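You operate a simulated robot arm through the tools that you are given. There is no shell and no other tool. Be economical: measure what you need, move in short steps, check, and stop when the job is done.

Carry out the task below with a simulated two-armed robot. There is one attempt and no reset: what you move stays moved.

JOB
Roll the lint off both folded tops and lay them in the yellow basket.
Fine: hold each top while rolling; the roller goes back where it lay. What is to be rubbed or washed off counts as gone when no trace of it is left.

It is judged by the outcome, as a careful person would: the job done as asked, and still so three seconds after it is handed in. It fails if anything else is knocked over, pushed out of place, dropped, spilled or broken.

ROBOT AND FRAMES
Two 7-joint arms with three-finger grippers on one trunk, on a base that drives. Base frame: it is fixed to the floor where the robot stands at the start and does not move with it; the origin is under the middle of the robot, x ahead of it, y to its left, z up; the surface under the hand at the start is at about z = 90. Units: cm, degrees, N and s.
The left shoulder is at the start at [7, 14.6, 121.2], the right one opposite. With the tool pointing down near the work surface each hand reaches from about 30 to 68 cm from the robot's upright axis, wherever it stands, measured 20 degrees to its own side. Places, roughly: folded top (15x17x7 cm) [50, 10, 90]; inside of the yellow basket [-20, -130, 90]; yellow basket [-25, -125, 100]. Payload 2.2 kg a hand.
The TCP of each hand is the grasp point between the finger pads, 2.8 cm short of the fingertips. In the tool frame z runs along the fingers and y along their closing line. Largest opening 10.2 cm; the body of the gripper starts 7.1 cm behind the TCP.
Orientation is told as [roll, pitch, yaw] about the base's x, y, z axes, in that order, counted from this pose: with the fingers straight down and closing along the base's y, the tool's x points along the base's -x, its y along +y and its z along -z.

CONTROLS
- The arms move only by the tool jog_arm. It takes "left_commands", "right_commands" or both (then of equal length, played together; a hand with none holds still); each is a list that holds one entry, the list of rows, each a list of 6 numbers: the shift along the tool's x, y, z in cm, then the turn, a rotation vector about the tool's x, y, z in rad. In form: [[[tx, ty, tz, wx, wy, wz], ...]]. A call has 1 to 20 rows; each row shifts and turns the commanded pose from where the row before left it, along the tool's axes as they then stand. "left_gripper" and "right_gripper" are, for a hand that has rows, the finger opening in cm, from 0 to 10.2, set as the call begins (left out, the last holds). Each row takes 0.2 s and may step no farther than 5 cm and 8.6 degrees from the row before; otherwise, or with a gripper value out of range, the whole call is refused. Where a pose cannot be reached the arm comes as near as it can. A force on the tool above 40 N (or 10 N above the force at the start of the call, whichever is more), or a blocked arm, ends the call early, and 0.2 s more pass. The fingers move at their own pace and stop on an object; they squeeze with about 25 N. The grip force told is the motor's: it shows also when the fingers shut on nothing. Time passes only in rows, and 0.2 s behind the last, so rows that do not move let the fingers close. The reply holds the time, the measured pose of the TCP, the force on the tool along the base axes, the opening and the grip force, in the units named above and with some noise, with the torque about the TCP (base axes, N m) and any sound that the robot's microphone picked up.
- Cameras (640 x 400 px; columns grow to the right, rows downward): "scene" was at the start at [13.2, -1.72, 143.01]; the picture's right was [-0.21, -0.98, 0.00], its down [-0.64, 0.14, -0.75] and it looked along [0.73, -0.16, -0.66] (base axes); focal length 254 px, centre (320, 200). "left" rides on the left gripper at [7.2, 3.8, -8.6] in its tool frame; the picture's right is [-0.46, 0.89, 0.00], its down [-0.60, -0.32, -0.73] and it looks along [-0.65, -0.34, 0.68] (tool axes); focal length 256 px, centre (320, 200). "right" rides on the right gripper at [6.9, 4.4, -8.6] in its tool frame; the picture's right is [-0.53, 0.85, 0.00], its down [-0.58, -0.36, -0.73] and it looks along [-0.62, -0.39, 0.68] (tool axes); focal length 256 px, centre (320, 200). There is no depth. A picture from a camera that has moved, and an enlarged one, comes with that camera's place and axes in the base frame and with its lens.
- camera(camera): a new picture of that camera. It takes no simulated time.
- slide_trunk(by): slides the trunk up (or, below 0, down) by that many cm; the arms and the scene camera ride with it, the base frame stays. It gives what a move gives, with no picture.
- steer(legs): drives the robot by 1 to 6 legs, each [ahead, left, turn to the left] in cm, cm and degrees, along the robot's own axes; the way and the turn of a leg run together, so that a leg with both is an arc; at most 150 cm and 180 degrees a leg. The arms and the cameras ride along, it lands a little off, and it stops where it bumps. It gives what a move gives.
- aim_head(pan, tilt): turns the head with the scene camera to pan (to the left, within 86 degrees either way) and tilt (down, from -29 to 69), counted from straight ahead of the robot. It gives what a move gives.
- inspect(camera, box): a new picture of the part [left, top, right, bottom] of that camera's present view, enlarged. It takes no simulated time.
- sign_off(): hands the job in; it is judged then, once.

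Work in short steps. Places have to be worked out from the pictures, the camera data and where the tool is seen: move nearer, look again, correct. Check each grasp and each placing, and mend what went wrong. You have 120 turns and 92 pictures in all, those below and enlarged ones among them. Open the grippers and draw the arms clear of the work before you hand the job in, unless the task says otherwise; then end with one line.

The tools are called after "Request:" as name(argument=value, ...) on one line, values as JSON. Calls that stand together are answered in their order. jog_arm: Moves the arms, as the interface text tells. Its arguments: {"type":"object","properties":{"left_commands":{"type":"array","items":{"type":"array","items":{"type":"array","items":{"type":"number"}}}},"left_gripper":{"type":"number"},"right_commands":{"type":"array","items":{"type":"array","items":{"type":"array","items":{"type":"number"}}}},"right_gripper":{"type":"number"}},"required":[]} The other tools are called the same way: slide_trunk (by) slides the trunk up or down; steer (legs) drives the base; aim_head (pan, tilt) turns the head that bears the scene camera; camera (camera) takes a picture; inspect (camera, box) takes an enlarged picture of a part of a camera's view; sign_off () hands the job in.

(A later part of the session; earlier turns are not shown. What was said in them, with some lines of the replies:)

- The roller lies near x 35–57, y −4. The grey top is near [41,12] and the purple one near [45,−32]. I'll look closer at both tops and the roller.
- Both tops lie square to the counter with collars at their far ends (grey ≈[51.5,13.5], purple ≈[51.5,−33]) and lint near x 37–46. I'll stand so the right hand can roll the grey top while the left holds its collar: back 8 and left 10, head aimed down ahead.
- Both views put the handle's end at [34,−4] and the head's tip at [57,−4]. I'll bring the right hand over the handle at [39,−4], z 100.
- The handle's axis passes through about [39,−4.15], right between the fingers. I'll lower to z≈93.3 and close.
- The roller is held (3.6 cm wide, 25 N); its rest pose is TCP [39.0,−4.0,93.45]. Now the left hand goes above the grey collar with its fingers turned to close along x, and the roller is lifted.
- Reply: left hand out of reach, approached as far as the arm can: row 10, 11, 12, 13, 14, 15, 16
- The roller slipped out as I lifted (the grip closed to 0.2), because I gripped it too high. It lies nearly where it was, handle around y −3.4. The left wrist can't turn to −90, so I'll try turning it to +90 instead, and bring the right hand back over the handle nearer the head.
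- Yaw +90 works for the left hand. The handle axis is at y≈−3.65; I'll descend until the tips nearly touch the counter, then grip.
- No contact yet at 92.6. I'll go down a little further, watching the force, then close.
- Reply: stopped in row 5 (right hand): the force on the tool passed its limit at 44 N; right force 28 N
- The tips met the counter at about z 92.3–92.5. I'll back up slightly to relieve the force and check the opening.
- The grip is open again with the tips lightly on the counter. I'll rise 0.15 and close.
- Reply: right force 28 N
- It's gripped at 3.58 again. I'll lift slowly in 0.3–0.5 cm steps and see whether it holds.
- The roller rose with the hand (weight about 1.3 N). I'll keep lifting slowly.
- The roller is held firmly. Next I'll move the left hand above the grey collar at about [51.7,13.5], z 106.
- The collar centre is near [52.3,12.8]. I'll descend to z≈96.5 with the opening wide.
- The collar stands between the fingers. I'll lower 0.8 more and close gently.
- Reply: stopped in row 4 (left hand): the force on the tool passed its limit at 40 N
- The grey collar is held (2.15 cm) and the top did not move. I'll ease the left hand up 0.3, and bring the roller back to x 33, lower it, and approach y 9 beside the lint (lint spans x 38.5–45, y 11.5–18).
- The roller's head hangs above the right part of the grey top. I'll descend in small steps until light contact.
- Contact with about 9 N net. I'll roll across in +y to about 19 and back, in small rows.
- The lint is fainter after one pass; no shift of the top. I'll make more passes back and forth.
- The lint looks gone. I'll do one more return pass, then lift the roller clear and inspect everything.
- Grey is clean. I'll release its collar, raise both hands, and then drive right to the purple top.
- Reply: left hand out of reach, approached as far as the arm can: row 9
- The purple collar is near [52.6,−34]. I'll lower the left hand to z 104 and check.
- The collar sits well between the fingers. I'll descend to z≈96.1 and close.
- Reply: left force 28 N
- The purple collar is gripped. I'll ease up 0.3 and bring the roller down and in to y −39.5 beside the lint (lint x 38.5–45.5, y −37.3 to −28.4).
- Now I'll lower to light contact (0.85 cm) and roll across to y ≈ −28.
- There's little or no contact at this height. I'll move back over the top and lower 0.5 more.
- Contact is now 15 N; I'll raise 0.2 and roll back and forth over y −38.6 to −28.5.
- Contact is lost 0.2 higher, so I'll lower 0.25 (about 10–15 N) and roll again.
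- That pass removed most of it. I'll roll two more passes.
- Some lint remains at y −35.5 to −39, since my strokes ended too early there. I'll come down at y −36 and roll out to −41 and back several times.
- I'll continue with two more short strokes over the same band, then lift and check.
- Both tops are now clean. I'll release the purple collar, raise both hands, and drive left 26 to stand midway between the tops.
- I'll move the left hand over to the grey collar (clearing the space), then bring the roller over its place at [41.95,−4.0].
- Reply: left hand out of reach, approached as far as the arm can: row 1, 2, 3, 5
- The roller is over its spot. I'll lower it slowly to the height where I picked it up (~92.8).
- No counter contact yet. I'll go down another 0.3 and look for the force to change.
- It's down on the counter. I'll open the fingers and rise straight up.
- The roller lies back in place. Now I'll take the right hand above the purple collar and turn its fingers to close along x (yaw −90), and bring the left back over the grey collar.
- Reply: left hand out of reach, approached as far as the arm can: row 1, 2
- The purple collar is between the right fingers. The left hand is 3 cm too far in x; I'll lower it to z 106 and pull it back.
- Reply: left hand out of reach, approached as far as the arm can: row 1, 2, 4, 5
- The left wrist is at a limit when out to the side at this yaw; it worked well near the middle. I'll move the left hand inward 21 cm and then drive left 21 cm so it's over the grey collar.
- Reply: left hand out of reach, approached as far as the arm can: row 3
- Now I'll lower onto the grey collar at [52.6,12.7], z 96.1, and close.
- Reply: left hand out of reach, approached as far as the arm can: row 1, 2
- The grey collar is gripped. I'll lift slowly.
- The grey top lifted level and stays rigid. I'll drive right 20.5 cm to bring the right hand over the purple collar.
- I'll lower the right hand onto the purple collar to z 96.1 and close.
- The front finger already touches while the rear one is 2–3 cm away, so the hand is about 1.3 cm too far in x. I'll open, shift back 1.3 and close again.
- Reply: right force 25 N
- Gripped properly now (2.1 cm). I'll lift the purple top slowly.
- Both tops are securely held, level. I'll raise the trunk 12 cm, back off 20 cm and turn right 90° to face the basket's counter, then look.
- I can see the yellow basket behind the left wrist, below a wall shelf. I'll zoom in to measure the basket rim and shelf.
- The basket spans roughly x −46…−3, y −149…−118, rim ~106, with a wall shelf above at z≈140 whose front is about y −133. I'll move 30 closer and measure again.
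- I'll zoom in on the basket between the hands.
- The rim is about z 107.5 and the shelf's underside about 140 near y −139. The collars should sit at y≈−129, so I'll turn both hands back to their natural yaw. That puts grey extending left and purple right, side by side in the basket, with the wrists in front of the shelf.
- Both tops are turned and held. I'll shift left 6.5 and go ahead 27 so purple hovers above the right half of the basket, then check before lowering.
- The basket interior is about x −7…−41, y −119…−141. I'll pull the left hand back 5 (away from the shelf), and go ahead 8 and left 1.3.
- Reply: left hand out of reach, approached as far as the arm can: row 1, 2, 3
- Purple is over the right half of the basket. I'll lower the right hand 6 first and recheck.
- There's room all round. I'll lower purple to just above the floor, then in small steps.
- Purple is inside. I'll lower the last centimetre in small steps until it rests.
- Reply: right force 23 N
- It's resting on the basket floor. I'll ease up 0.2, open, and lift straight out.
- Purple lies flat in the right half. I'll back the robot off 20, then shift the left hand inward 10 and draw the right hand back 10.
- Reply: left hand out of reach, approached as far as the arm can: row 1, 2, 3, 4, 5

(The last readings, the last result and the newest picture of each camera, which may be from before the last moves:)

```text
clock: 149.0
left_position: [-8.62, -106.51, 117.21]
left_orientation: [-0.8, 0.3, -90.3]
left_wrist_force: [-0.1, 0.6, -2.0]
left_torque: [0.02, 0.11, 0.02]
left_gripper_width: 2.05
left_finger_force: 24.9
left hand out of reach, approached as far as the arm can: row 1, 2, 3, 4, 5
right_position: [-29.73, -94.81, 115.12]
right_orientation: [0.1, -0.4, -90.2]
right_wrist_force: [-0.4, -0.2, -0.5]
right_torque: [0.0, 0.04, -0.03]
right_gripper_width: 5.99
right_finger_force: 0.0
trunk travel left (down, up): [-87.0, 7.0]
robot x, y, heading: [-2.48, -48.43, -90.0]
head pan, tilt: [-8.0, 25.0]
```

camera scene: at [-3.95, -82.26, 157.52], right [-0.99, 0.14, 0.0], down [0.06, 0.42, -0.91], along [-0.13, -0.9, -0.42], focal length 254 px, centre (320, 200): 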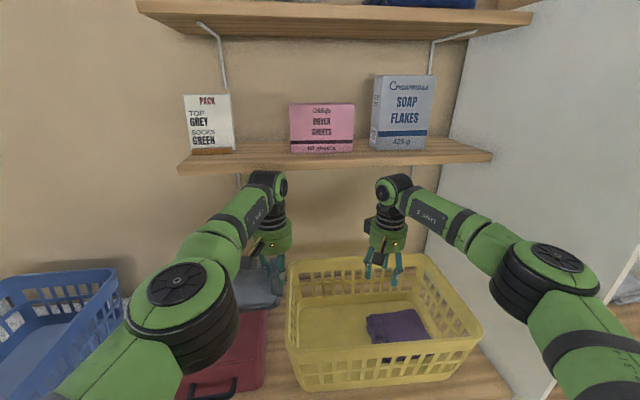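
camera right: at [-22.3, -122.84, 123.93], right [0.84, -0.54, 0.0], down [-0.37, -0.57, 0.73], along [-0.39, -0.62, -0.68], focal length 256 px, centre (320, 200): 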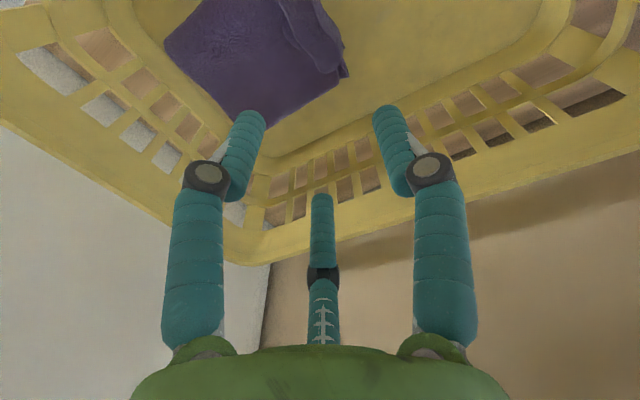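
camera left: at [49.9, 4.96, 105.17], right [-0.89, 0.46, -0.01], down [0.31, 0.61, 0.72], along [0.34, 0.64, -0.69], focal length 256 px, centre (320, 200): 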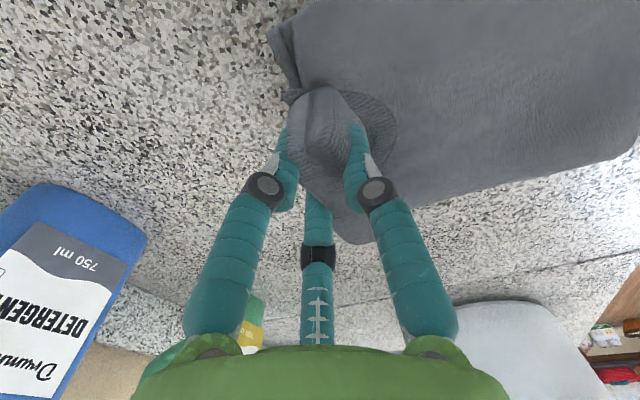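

Left now sits at rel [58,−6]. I'll shift the robot right 14.4 so grey lines up with the left half of the basket, and check clearances to the tall shelf.

Request:
steer(legs=[[0, -14.4, 0]])

Request:
camera(camera="scene")

```text
clock: 150.3
left_position: [-22.35, -106.49, 117.28]
left_orientation: [-0.9, 0.1, -90.2]
left_wrist_force: [0.2, -0.1, -1.3]
left_torque: [0.03, 0.15, 0.01]
left_gripper_width: 2.08
left_finger_force: 25.2
right_position: [-43.38, -94.9, 115.14]
right_orientation: [0.0, -0.4, -90.3]
right_wrist_force: [0.1, 0.7, -0.8]
right_torque: [0.0, 0.03, -0.01]
right_gripper_width: 6.01
right_finger_force: 0.0
trunk travel left (down, up): [-87.0, 7.0]
robot x, y, heading: [-17.04, -48.11, -90.3]
head pan, tilt: [-8.0, 25.0]
```

```text
12 pictures are left
camera scene: at [-17.71, -62.29, 157.52], right [-0.99, 0.14, 0.0], down [0.06, 0.42, -0.91], along [-0.13, -0.9, -0.42], focal length 254 px, centre (320, 200)
```

scene: 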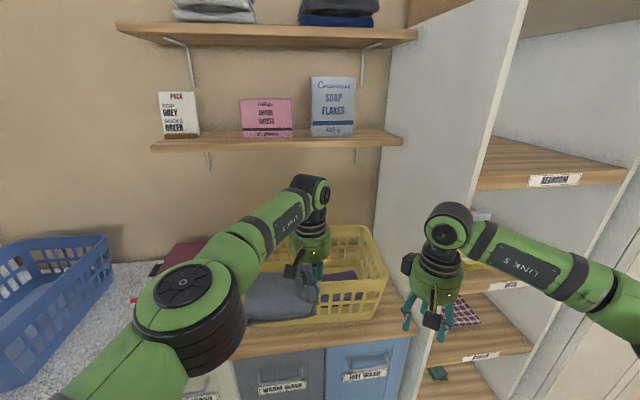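

The right forearm would come near the tall shelf, so I'll pull the right hand back 14 and inward 5 first.

Request:
jog_arm(right_commands=[[[3, 1, 0, 0, 0, 0], [3, 1, 0, 0, 0, 0], [3, 1, 0, 0, 0, 0], [3, 1, 0, 0, 0, 0], [2, 1, 0, 0, 0, 0], [0, 0, 0, 0, 0, 0]]])

Request:
steer(legs=[[12, 0, 0]])

Request:
camera(camera="scene")

```text
clock: 151.7
left_position: [-22.64, -106.57, 117.26]
left_orientation: [-0.7, 0.2, -90.1]
left_wrist_force: [0.4, 0.4, -0.9]
left_torque: [0.02, 0.1, -0.01]
left_gripper_width: 2.06
left_finger_force: 25.0
right_position: [-38.86, -80.87, 114.95]
right_orientation: [0.1, -0.3, -90.1]
right_wrist_force: [-0.3, -0.1, 0.0]
right_torque: [-0.01, 0.02, -0.03]
right_gripper_width: 6.01
right_finger_force: 0.0
trunk travel left (down, up): [-87.0, 7.0]
robot x, y, heading: [-16.75, -48.27, -89.9]
head pan, tilt: [-8.0, 25.0]
```

```text
clock: 152.9
left_position: [-22.72, -118.14, 117.39]
left_orientation: [-0.6, 0.1, -90.2]
left_wrist_force: [-0.8, 0.3, -0.9]
left_torque: [-0.01, 0.12, -0.03]
left_gripper_width: 2.07
left_finger_force: 24.6
right_position: [-38.77, -92.64, 115.09]
right_orientation: [0.1, -0.4, -90.2]
right_wrist_force: [-0.9, 0.7, 0.6]
right_torque: [0.0, 0.01, 0.02]
right_gripper_width: 6.0
right_finger_force: 0.1
trunk travel left (down, up): [-87.0, 7.0]
robot x, y, heading: [-16.93, -59.97, -90.1]
head pan, tilt: [-8.0, 25.0]
```

```text
11 pictures are left
camera scene: at [-18.13, -73.82, 157.56], right [-0.99, 0.14, 0.0], down [0.06, 0.42, -0.91], along [-0.13, -0.9, -0.42], focal length 254 px, centre (320, 200)
```

scene: 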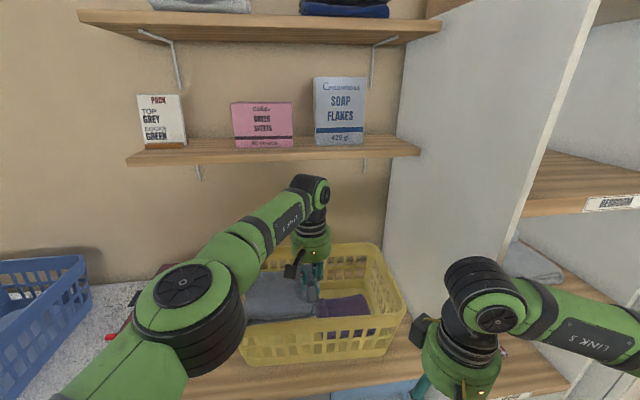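

Clear so far. I'll go ahead 8.5 so grey's collar is at y≈−126.5.

Request:
steer(legs=[[8.5, 0, 0]])

Request:
jog_arm(left_commands=[[[0, 0, 1.2, 0, 0, 0], [0, 0, 1.2, 0, 0, 0], [0, 0, 1.2, 0, 0, 0], [0, 0, 1.2, 0, 0, 0], [0, 0, 1.2, 0, 0, 0], [0, 0, 0, 0, 0, 0]]])

Request:
camera(camera="scene")

Request:
camera(camera="left")

```text
clock: 154.0
left_position: [-22.74, -126.14, 117.6]
left_orientation: [-0.7, 0.0, -90.3]
left_wrist_force: [-0.1, 1.0, -1.0]
left_torque: [-0.06, 0.11, -0.02]
left_gripper_width: 2.04
left_finger_force: 24.7
right_position: [-38.73, -100.74, 115.2]
right_orientation: [0.2, -0.8, -90.1]
right_wrist_force: [0.4, 2.3, 0.2]
right_torque: [-0.07, 0.0, -0.03]
right_gripper_width: 6.0
right_finger_force: 0.0
trunk travel left (down, up): [-87.0, 7.0]
robot x, y, heading: [-16.42, -68.46, -90.1]
head pan, tilt: [-8.0, 25.0]
```

```text
clock: 155.4
left_position: [-22.82, -126.71, 111.21]
left_orientation: [-0.7, 0.3, -90.2]
left_wrist_force: [-0.3, 0.3, -2.1]
left_torque: [0.04, 0.14, -0.01]
left_gripper_width: 2.06
left_finger_force: 25.5
right_position: [-38.76, -101.21, 115.01]
right_orientation: [0.1, -0.3, -90.0]
right_wrist_force: [0.1, -0.1, -0.4]
right_torque: [-0.01, -0.03, -0.02]
right_gripper_width: 5.99
right_finger_force: 0.1
trunk travel left (down, up): [-87.0, 7.0]
robot x, y, heading: [-17.09, -68.62, -90.2]
head pan, tilt: [-8.0, 25.0]
```

```text
10 pictures are left
camera scene: at [-18.14, -82.67, 157.51], right [-0.99, 0.14, 0.0], down [0.06, 0.42, -0.91], along [-0.13, -0.9, -0.42], focal length 254 px, centre (320, 200)
```

scene: 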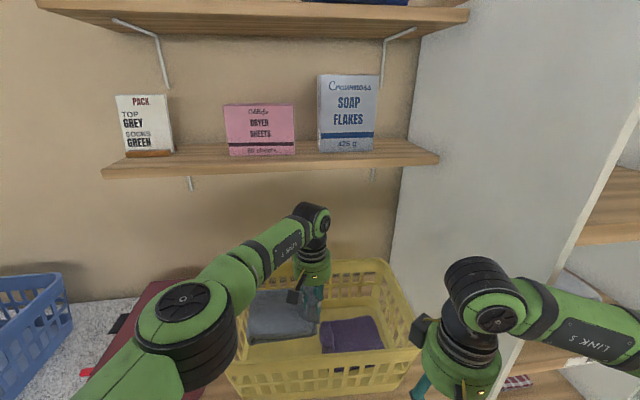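

```text
9 pictures are left
camera left: at [-18.86, -119.81, 119.8], right [0.88, -0.47, -0.01], down [-0.31, -0.61, 0.73], along [-0.35, -0.64, -0.68], focal length 256 px, centre (320, 200)
```

left: 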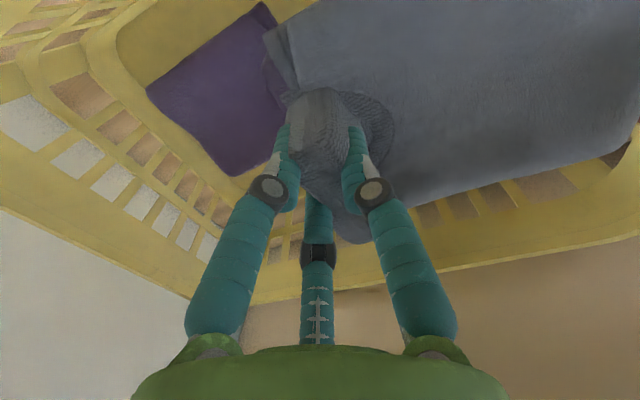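

Grey is above the left half beside purple. I'll shift it 0.5 left and 2.5 ahead, and lower to about z 99.

Request:
jog_arm(left_commands=[[[-0.8, 0.3, 1.5, 0, 0, 0], [-0.8, 0.2, 1.5, 0, 0, 0], [-0.8, 0, 1.5, 0, 0, 0], [0, 0, 1.5, 0, 0, 0], [0, 0, 1.5, 0, 0, 0], [0, 0, 1.5, 0, 0, 0], [0, 0, 1.5, 0, 0, 0], [0, 0, 0.8, 0, 0, 0], [0, 0, 0.4, 0, 0, 0], [0, 0, 0, 0, 0, 0]]])

Request:
camera(camera="left")

Request:
inspect(camera="scene", box=[210, 200, 440, 400])

```text
clock: 157.6
left_position: [-21.39, -126.35, 101.53]
left_orientation: [-0.8, 0.1, -90.2]
left_wrist_force: [-0.2, 0.5, -1.7]
left_torque: [0.0, 0.09, 0.0]
left_gripper_width: 2.08
left_finger_force: 24.4
left hand out of reach, approached as far as the arm can: row 1, 2, 3, 5, 8
right_position: [-38.77, -101.14, 115.01]
right_orientation: [0.1, -0.3, -90.2]
right_wrist_force: [-0.7, 0.0, 0.2]
right_torque: [0.0, -0.01, 0.03]
right_gripper_width: 6.0
right_finger_force: 0.0
trunk travel left (down, up): [-87.0, 7.0]
robot x, y, heading: [-16.98, -68.66, -90.2]
head pan, tilt: [-8.0, 25.0]
```

```text
8 pictures are left
camera left: at [-17.59, -119.34, 110.04], right [0.88, -0.47, -0.01], down [-0.31, -0.61, 0.73], along [-0.35, -0.64, -0.68], focal length 256 px, centre (320, 200)
```

left: 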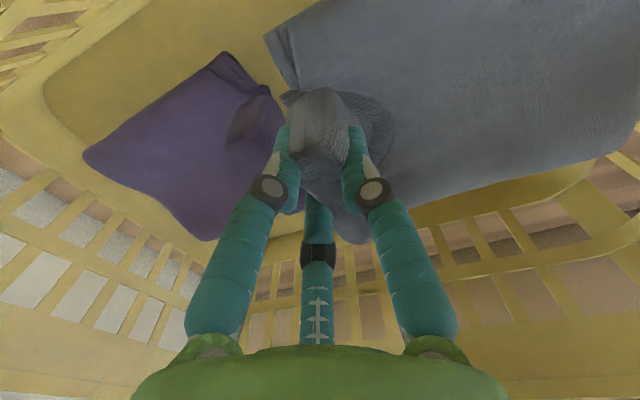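

```text
2.00 times, centred on (325, 300) of scene
camera zoom: at [-18.23, -82.59, 157.52], right [-0.99, 0.14, 0.0], down [0.06, 0.42, -0.91], along [-0.13, -0.9, -0.42], focal length 508 px, centre (310, 0)
```

zoom: 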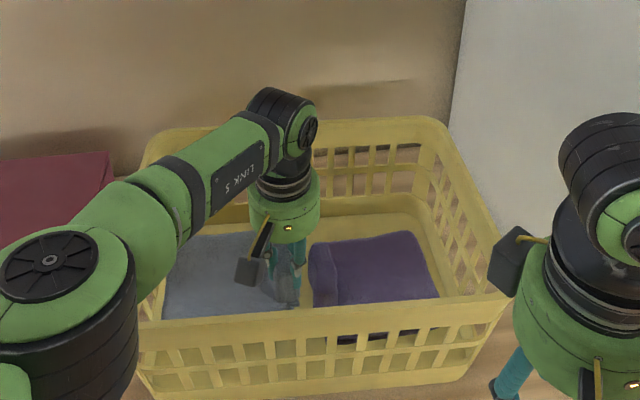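

Grey is inside, clear of purple's collar. I'll drive 2 cm ahead to centre it, then lower in small steps.

Request:
steer(legs=[[2.2, 0, 0]])

Request:
jog_arm(left_commands=[[[0, 0, 0.6, 0, 0, 0], [0, 0, 0.6, 0, 0, 0], [0, 0, 0.6, 0, 0, 0], [0, 0, 0.5, 0, 0, 0], [0, 0, 0.4, 0, 0, 0], [0, 0, 0.4, 0, 0, 0], [0, 0, 0.3, 0, 0, 0], [0, 0, 0, 0, 0, 0]]])

```text
clock: 158.4
left_position: [-21.44, -128.07, 101.91]
left_orientation: [-0.8, 0.0, -90.3]
left_wrist_force: [-0.4, 1.4, -0.8]
left_torque: [-0.02, 0.13, 0.02]
left_gripper_width: 2.07
left_finger_force: 25.0
right_position: [-38.83, -102.94, 115.27]
right_orientation: [0.1, -0.6, -90.1]
right_wrist_force: [0.0, 1.0, 0.1]
right_torque: [-0.1, 0.0, 0.01]
right_gripper_width: 6.0
right_finger_force: 0.1
trunk travel left (down, up): [-87.0, 7.0]
robot x, y, heading: [-16.69, -70.75, -90.2]
head pan, tilt: [-8.0, 25.0]
```

```text
clock: 160.2
left_position: [-21.3, -128.12, 98.06]
left_orientation: [-0.9, 0.3, -90.3]
left_wrist_force: [-0.4, -0.8, -2.2]
left_torque: [0.05, 0.13, 0.0]
left_gripper_width: 2.04
left_finger_force: 25.3
left hand out of reach, approached as far as the arm can: row 6
right_position: [-38.7, -103.39, 115.02]
right_orientation: [0.1, -0.4, -90.1]
right_wrist_force: [-0.1, 0.0, -1.1]
right_torque: [-0.03, -0.03, -0.01]
right_gripper_width: 6.0
right_finger_force: 0.0
trunk travel left (down, up): [-87.0, 7.0]
robot x, y, heading: [-16.97, -70.7, -90.0]
head pan, tilt: [-8.0, 25.0]
```

I'll continue down in small steps until it rests.

Request:
jog_arm(left_commands=[[[0, 0, 0.3, 0, 0, 0], [0, 0, 0.3, 0, 0, 0], [0, 0, 0.3, 0, 0, 0], [0, 0, 0.3, 0, 0, 0], [0, 0, 0, 0, 0, 0]]])

Request:
camera(camera="left")

```text
clock: 161.4
left_position: [-21.19, -128.02, 97.25]
left_orientation: [-0.9, 0.2, -90.4]
left_wrist_force: [-0.4, -1.2, 0.8]
left_torque: [-0.19, -0.19, -0.11]
left_gripper_width: 2.06
left_finger_force: 24.6
left hand out of reach, approached as far as the arm can: row 4
right_position: [-38.79, -103.37, 115.05]
right_orientation: [0.2, -0.3, -90.1]
right_wrist_force: [0.6, 0.2, -0.5]
right_torque: [-0.01, -0.01, 0.01]
right_gripper_width: 6.0
right_finger_force: 0.1
trunk travel left (down, up): [-87.0, 7.0]
robot x, y, heading: [-16.93, -70.75, -89.9]
head pan, tilt: [-8.0, 25.0]
```

```text
6 pictures are left
camera left: at [-17.27, -120.99, 105.81], right [0.88, -0.47, -0.01], down [-0.31, -0.6, 0.73], along [-0.35, -0.64, -0.68], focal length 256 px, centre (320, 200)
```

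left: 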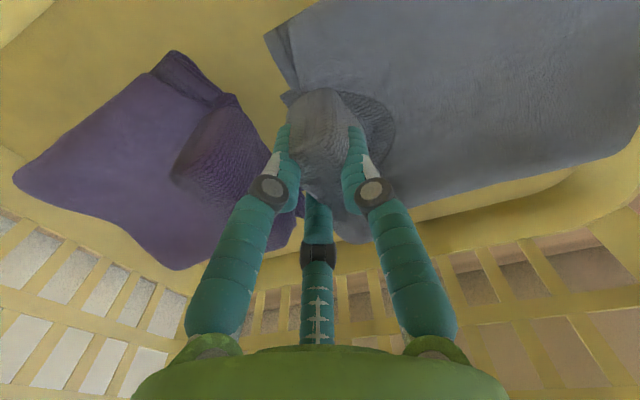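

Its left edge is touching the wall slope, and there's a gap toward purple. I'll shift grey 1.2 toward purple and settle it.

Request:
jog_arm(left_commands=[[[0, -0.6, -0.2, 0, 0, 0], [0, -0.6, 0, 0, 0, 0], [0, 0, 0.3, 0, 0, 0], [0, 0, 0.2, 0, 0, 0], [0, 0, 0, 0, 0, 0]]])

```text
clock: 162.6
left_position: [-21.57, -127.69, 97.03]
left_orientation: [-0.8, 0.2, -90.4]
left_wrist_force: [-2.0, -2.7, 7.0]
left_torque: [-0.06, -0.37, -0.25]
left_gripper_width: 2.08
left_finger_force: 24.9
left hand out of reach, approached as far as the arm can: row 2
right_position: [-38.9, -103.24, 115.11]
right_orientation: [0.1, -0.4, -90.1]
right_wrist_force: [-0.4, -0.4, 0.5]
right_torque: [-0.02, 0.02, 0.01]
right_gripper_width: 6.0
right_finger_force: 0.0
trunk travel left (down, up): [-87.0, 7.0]
robot x, y, heading: [-17.05, -70.69, -89.8]
head pan, tilt: [-8.0, 25.0]
```

It's resting on the floor. I'll open the fingers 5 cm and raise straight up with the trunk.

Request:
jog_arm(left_commands=[[[0, 0, 0, 0, 0, 0], [0, 0, 0, 0, 0, 0], [0, 0, 0, 0, 0, 0]]], left_gripper=5)

Request:
slide_trunk(by=6.5)

Request:
camera(camera="left")

```text
clock: 163.4
left_position: [-21.53, -127.59, 96.93]
left_orientation: [-0.6, 0.3, -90.3]
left_wrist_force: [-0.5, 0.7, 1.6]
left_torque: [0.01, -0.03, 0.05]
left_gripper_width: 4.95
left_finger_force: 0.0
right_position: [-38.83, -103.25, 115.02]
right_orientation: [0.1, -0.4, -90.1]
right_wrist_force: [0.4, 0.3, 0.5]
right_torque: [0.01, -0.02, 0.0]
right_gripper_width: 5.99
right_finger_force: 0.0
trunk travel left (down, up): [-87.0, 7.0]
robot x, y, heading: [-16.87, -70.75, -90.2]
head pan, tilt: [-8.0, 25.0]
```

```text
clock: 164.5
left_position: [-21.45, -127.71, 103.45]
left_orientation: [-0.7, 0.2, -90.2]
left_wrist_force: [-0.9, 0.4, -0.5]
left_torque: [0.0, -0.03, 0.01]
left_gripper_width: 4.99
left_finger_force: 0.1
right_position: [-38.72, -103.42, 121.61]
right_orientation: [0.1, -0.3, -90.0]
right_wrist_force: [0.2, -0.1, 0.1]
right_torque: [0.02, -0.01, 0.03]
right_gripper_width: 5.99
right_finger_force: 0.0
trunk travel left (down, up): [-93.5, 0.5]
robot x, y, heading: [-16.56, -70.92, -89.8]
head pan, tilt: [-8.0, 25.0]
```

```text
5 pictures are left
camera left: at [-17.59, -120.7, 112.03], right [0.88, -0.47, -0.01], down [-0.31, -0.61, 0.73], along [-0.35, -0.64, -0.68], focal length 256 px, centre (320, 200)
```

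left: 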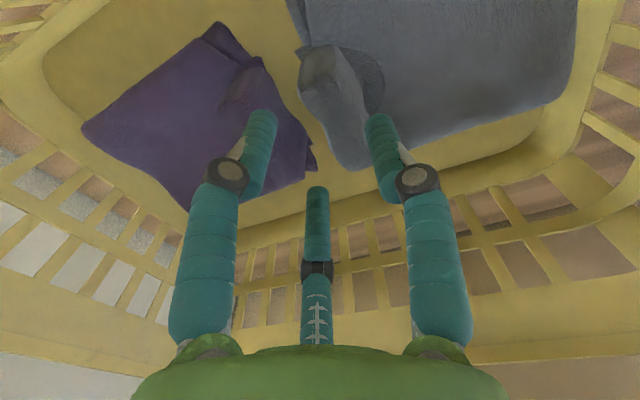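

Both tops lie flat in the basket. I'll raise the left hand 10 (staying below the shelf) and back the robot away.

Request:
jog_arm(left_commands=[[[0, 0, -1.5, 0, 0, 0], [0, 0, -1.5, 0, 0, 0], [0, 0, -1.5, 0, 0, 0], [0, 0, -1.5, 0, 0, 0], [0, 0, -1.5, 0, 0, 0], [0, 0, -1.5, 0, 0, 0], [0, 0, -1.3, 0, 0, 0], [0, 0, 0, 0, 0, 0]]])

```text
clock: 166.3
left_position: [-21.42, -127.76, 113.76]
left_orientation: [-0.8, 0.3, -90.4]
left_wrist_force: [-0.2, 0.1, -0.5]
left_torque: [0.01, 0.0, 0.03]
left_gripper_width: 5.0
left_finger_force: 0.0
right_position: [-38.78, -103.34, 121.5]
right_orientation: [0.2, -0.2, -90.1]
right_wrist_force: [-0.4, -0.1, 0.4]
right_torque: [0.01, 0.04, -0.01]
right_gripper_width: 5.99
right_finger_force: 0.0
trunk travel left (down, up): [-93.5, 0.5]
robot x, y, heading: [-16.76, -70.67, -90.5]
head pan, tilt: [-8.0, 25.0]
```

The hand is clear above the rim (fingertips ≈111). I'll back off 35 and look at the basket, then turn the head to check the counter.

Request:
steer(legs=[[-35, 0, 0]])

Request:
camera(camera="scene")

Request:
aim_head(pan=80, tilt=40)

Request:
camera(camera="scene")

```text
clock: 168.5
left_position: [-21.21, -93.38, 113.57]
left_orientation: [-0.7, 0.4, -90.3]
left_wrist_force: [-0.9, -0.1, -1.0]
left_torque: [0.02, -0.01, 0.02]
left_gripper_width: 4.98
left_finger_force: 0.1
right_position: [-38.64, -69.04, 121.47]
right_orientation: [0.2, -0.2, -90.1]
right_wrist_force: [0.1, -0.8, -0.2]
right_torque: [0.02, 0.03, 0.0]
right_gripper_width: 6.0
right_finger_force: 0.0
trunk travel left (down, up): [-93.5, 0.5]
robot x, y, heading: [-16.76, -36.36, -90.2]
head pan, tilt: [-8.0, 25.0]
```

```text
4 pictures are left
camera scene: at [-18.11, -50.5, 163.98], right [-0.99, 0.14, 0.0], down [0.06, 0.42, -0.91], along [-0.13, -0.9, -0.42], focal length 254 px, centre (320, 200)
```

scene: 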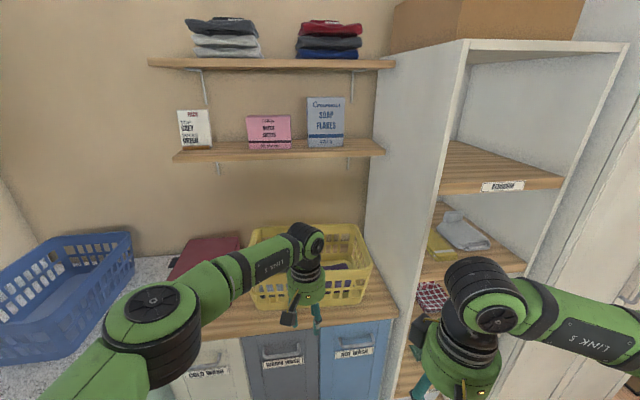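

```text
clock: 170.1
left_position: [-21.17, -93.12, 113.68]
left_orientation: [-0.7, 0.2, -90.1]
left_wrist_force: [0.5, -0.4, 0.3]
left_torque: [0.03, -0.04, 0.0]
left_gripper_width: 4.99
left_finger_force: 0.1
right_position: [-38.66, -68.71, 121.49]
right_orientation: [0.1, -0.4, -90.0]
right_wrist_force: [0.3, -0.7, -0.3]
right_torque: [-0.03, 0.01, 0.01]
right_gripper_width: 6.0
right_finger_force: 0.1
trunk travel left (down, up): [-93.5, 0.5]
robot x, y, heading: [-16.45, -35.9, -90.1]
head pan, tilt: [80.0, 40.0]
```

```text
3 pictures are left
camera scene: at [-8.45, -42.47, 161.69], right [-0.17, -0.98, 0.0], down [-0.63, 0.11, -0.77], along [0.75, -0.13, -0.64], focal length 254 px, centre (320, 200)
```

scene: 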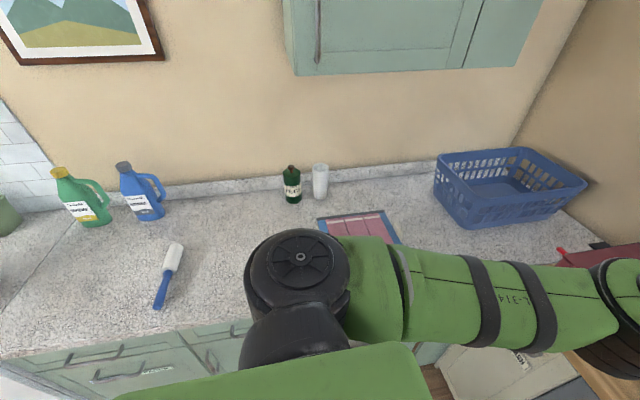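

Both tops are clean and lie in the yellow basket. The roller is back in its place, nothing else has moved, and both arms are clear with open grippers. I'll hand the job in.

Request:
sign_off()

```text
The job is handed in.
```

Both tops had their lint rolled off while held and now lie flat in the yellow basket. The roller is back within about 1 cm of where it lay; it slipped from the gripper once, early on, as I first lifted it. Nothing else was moved.
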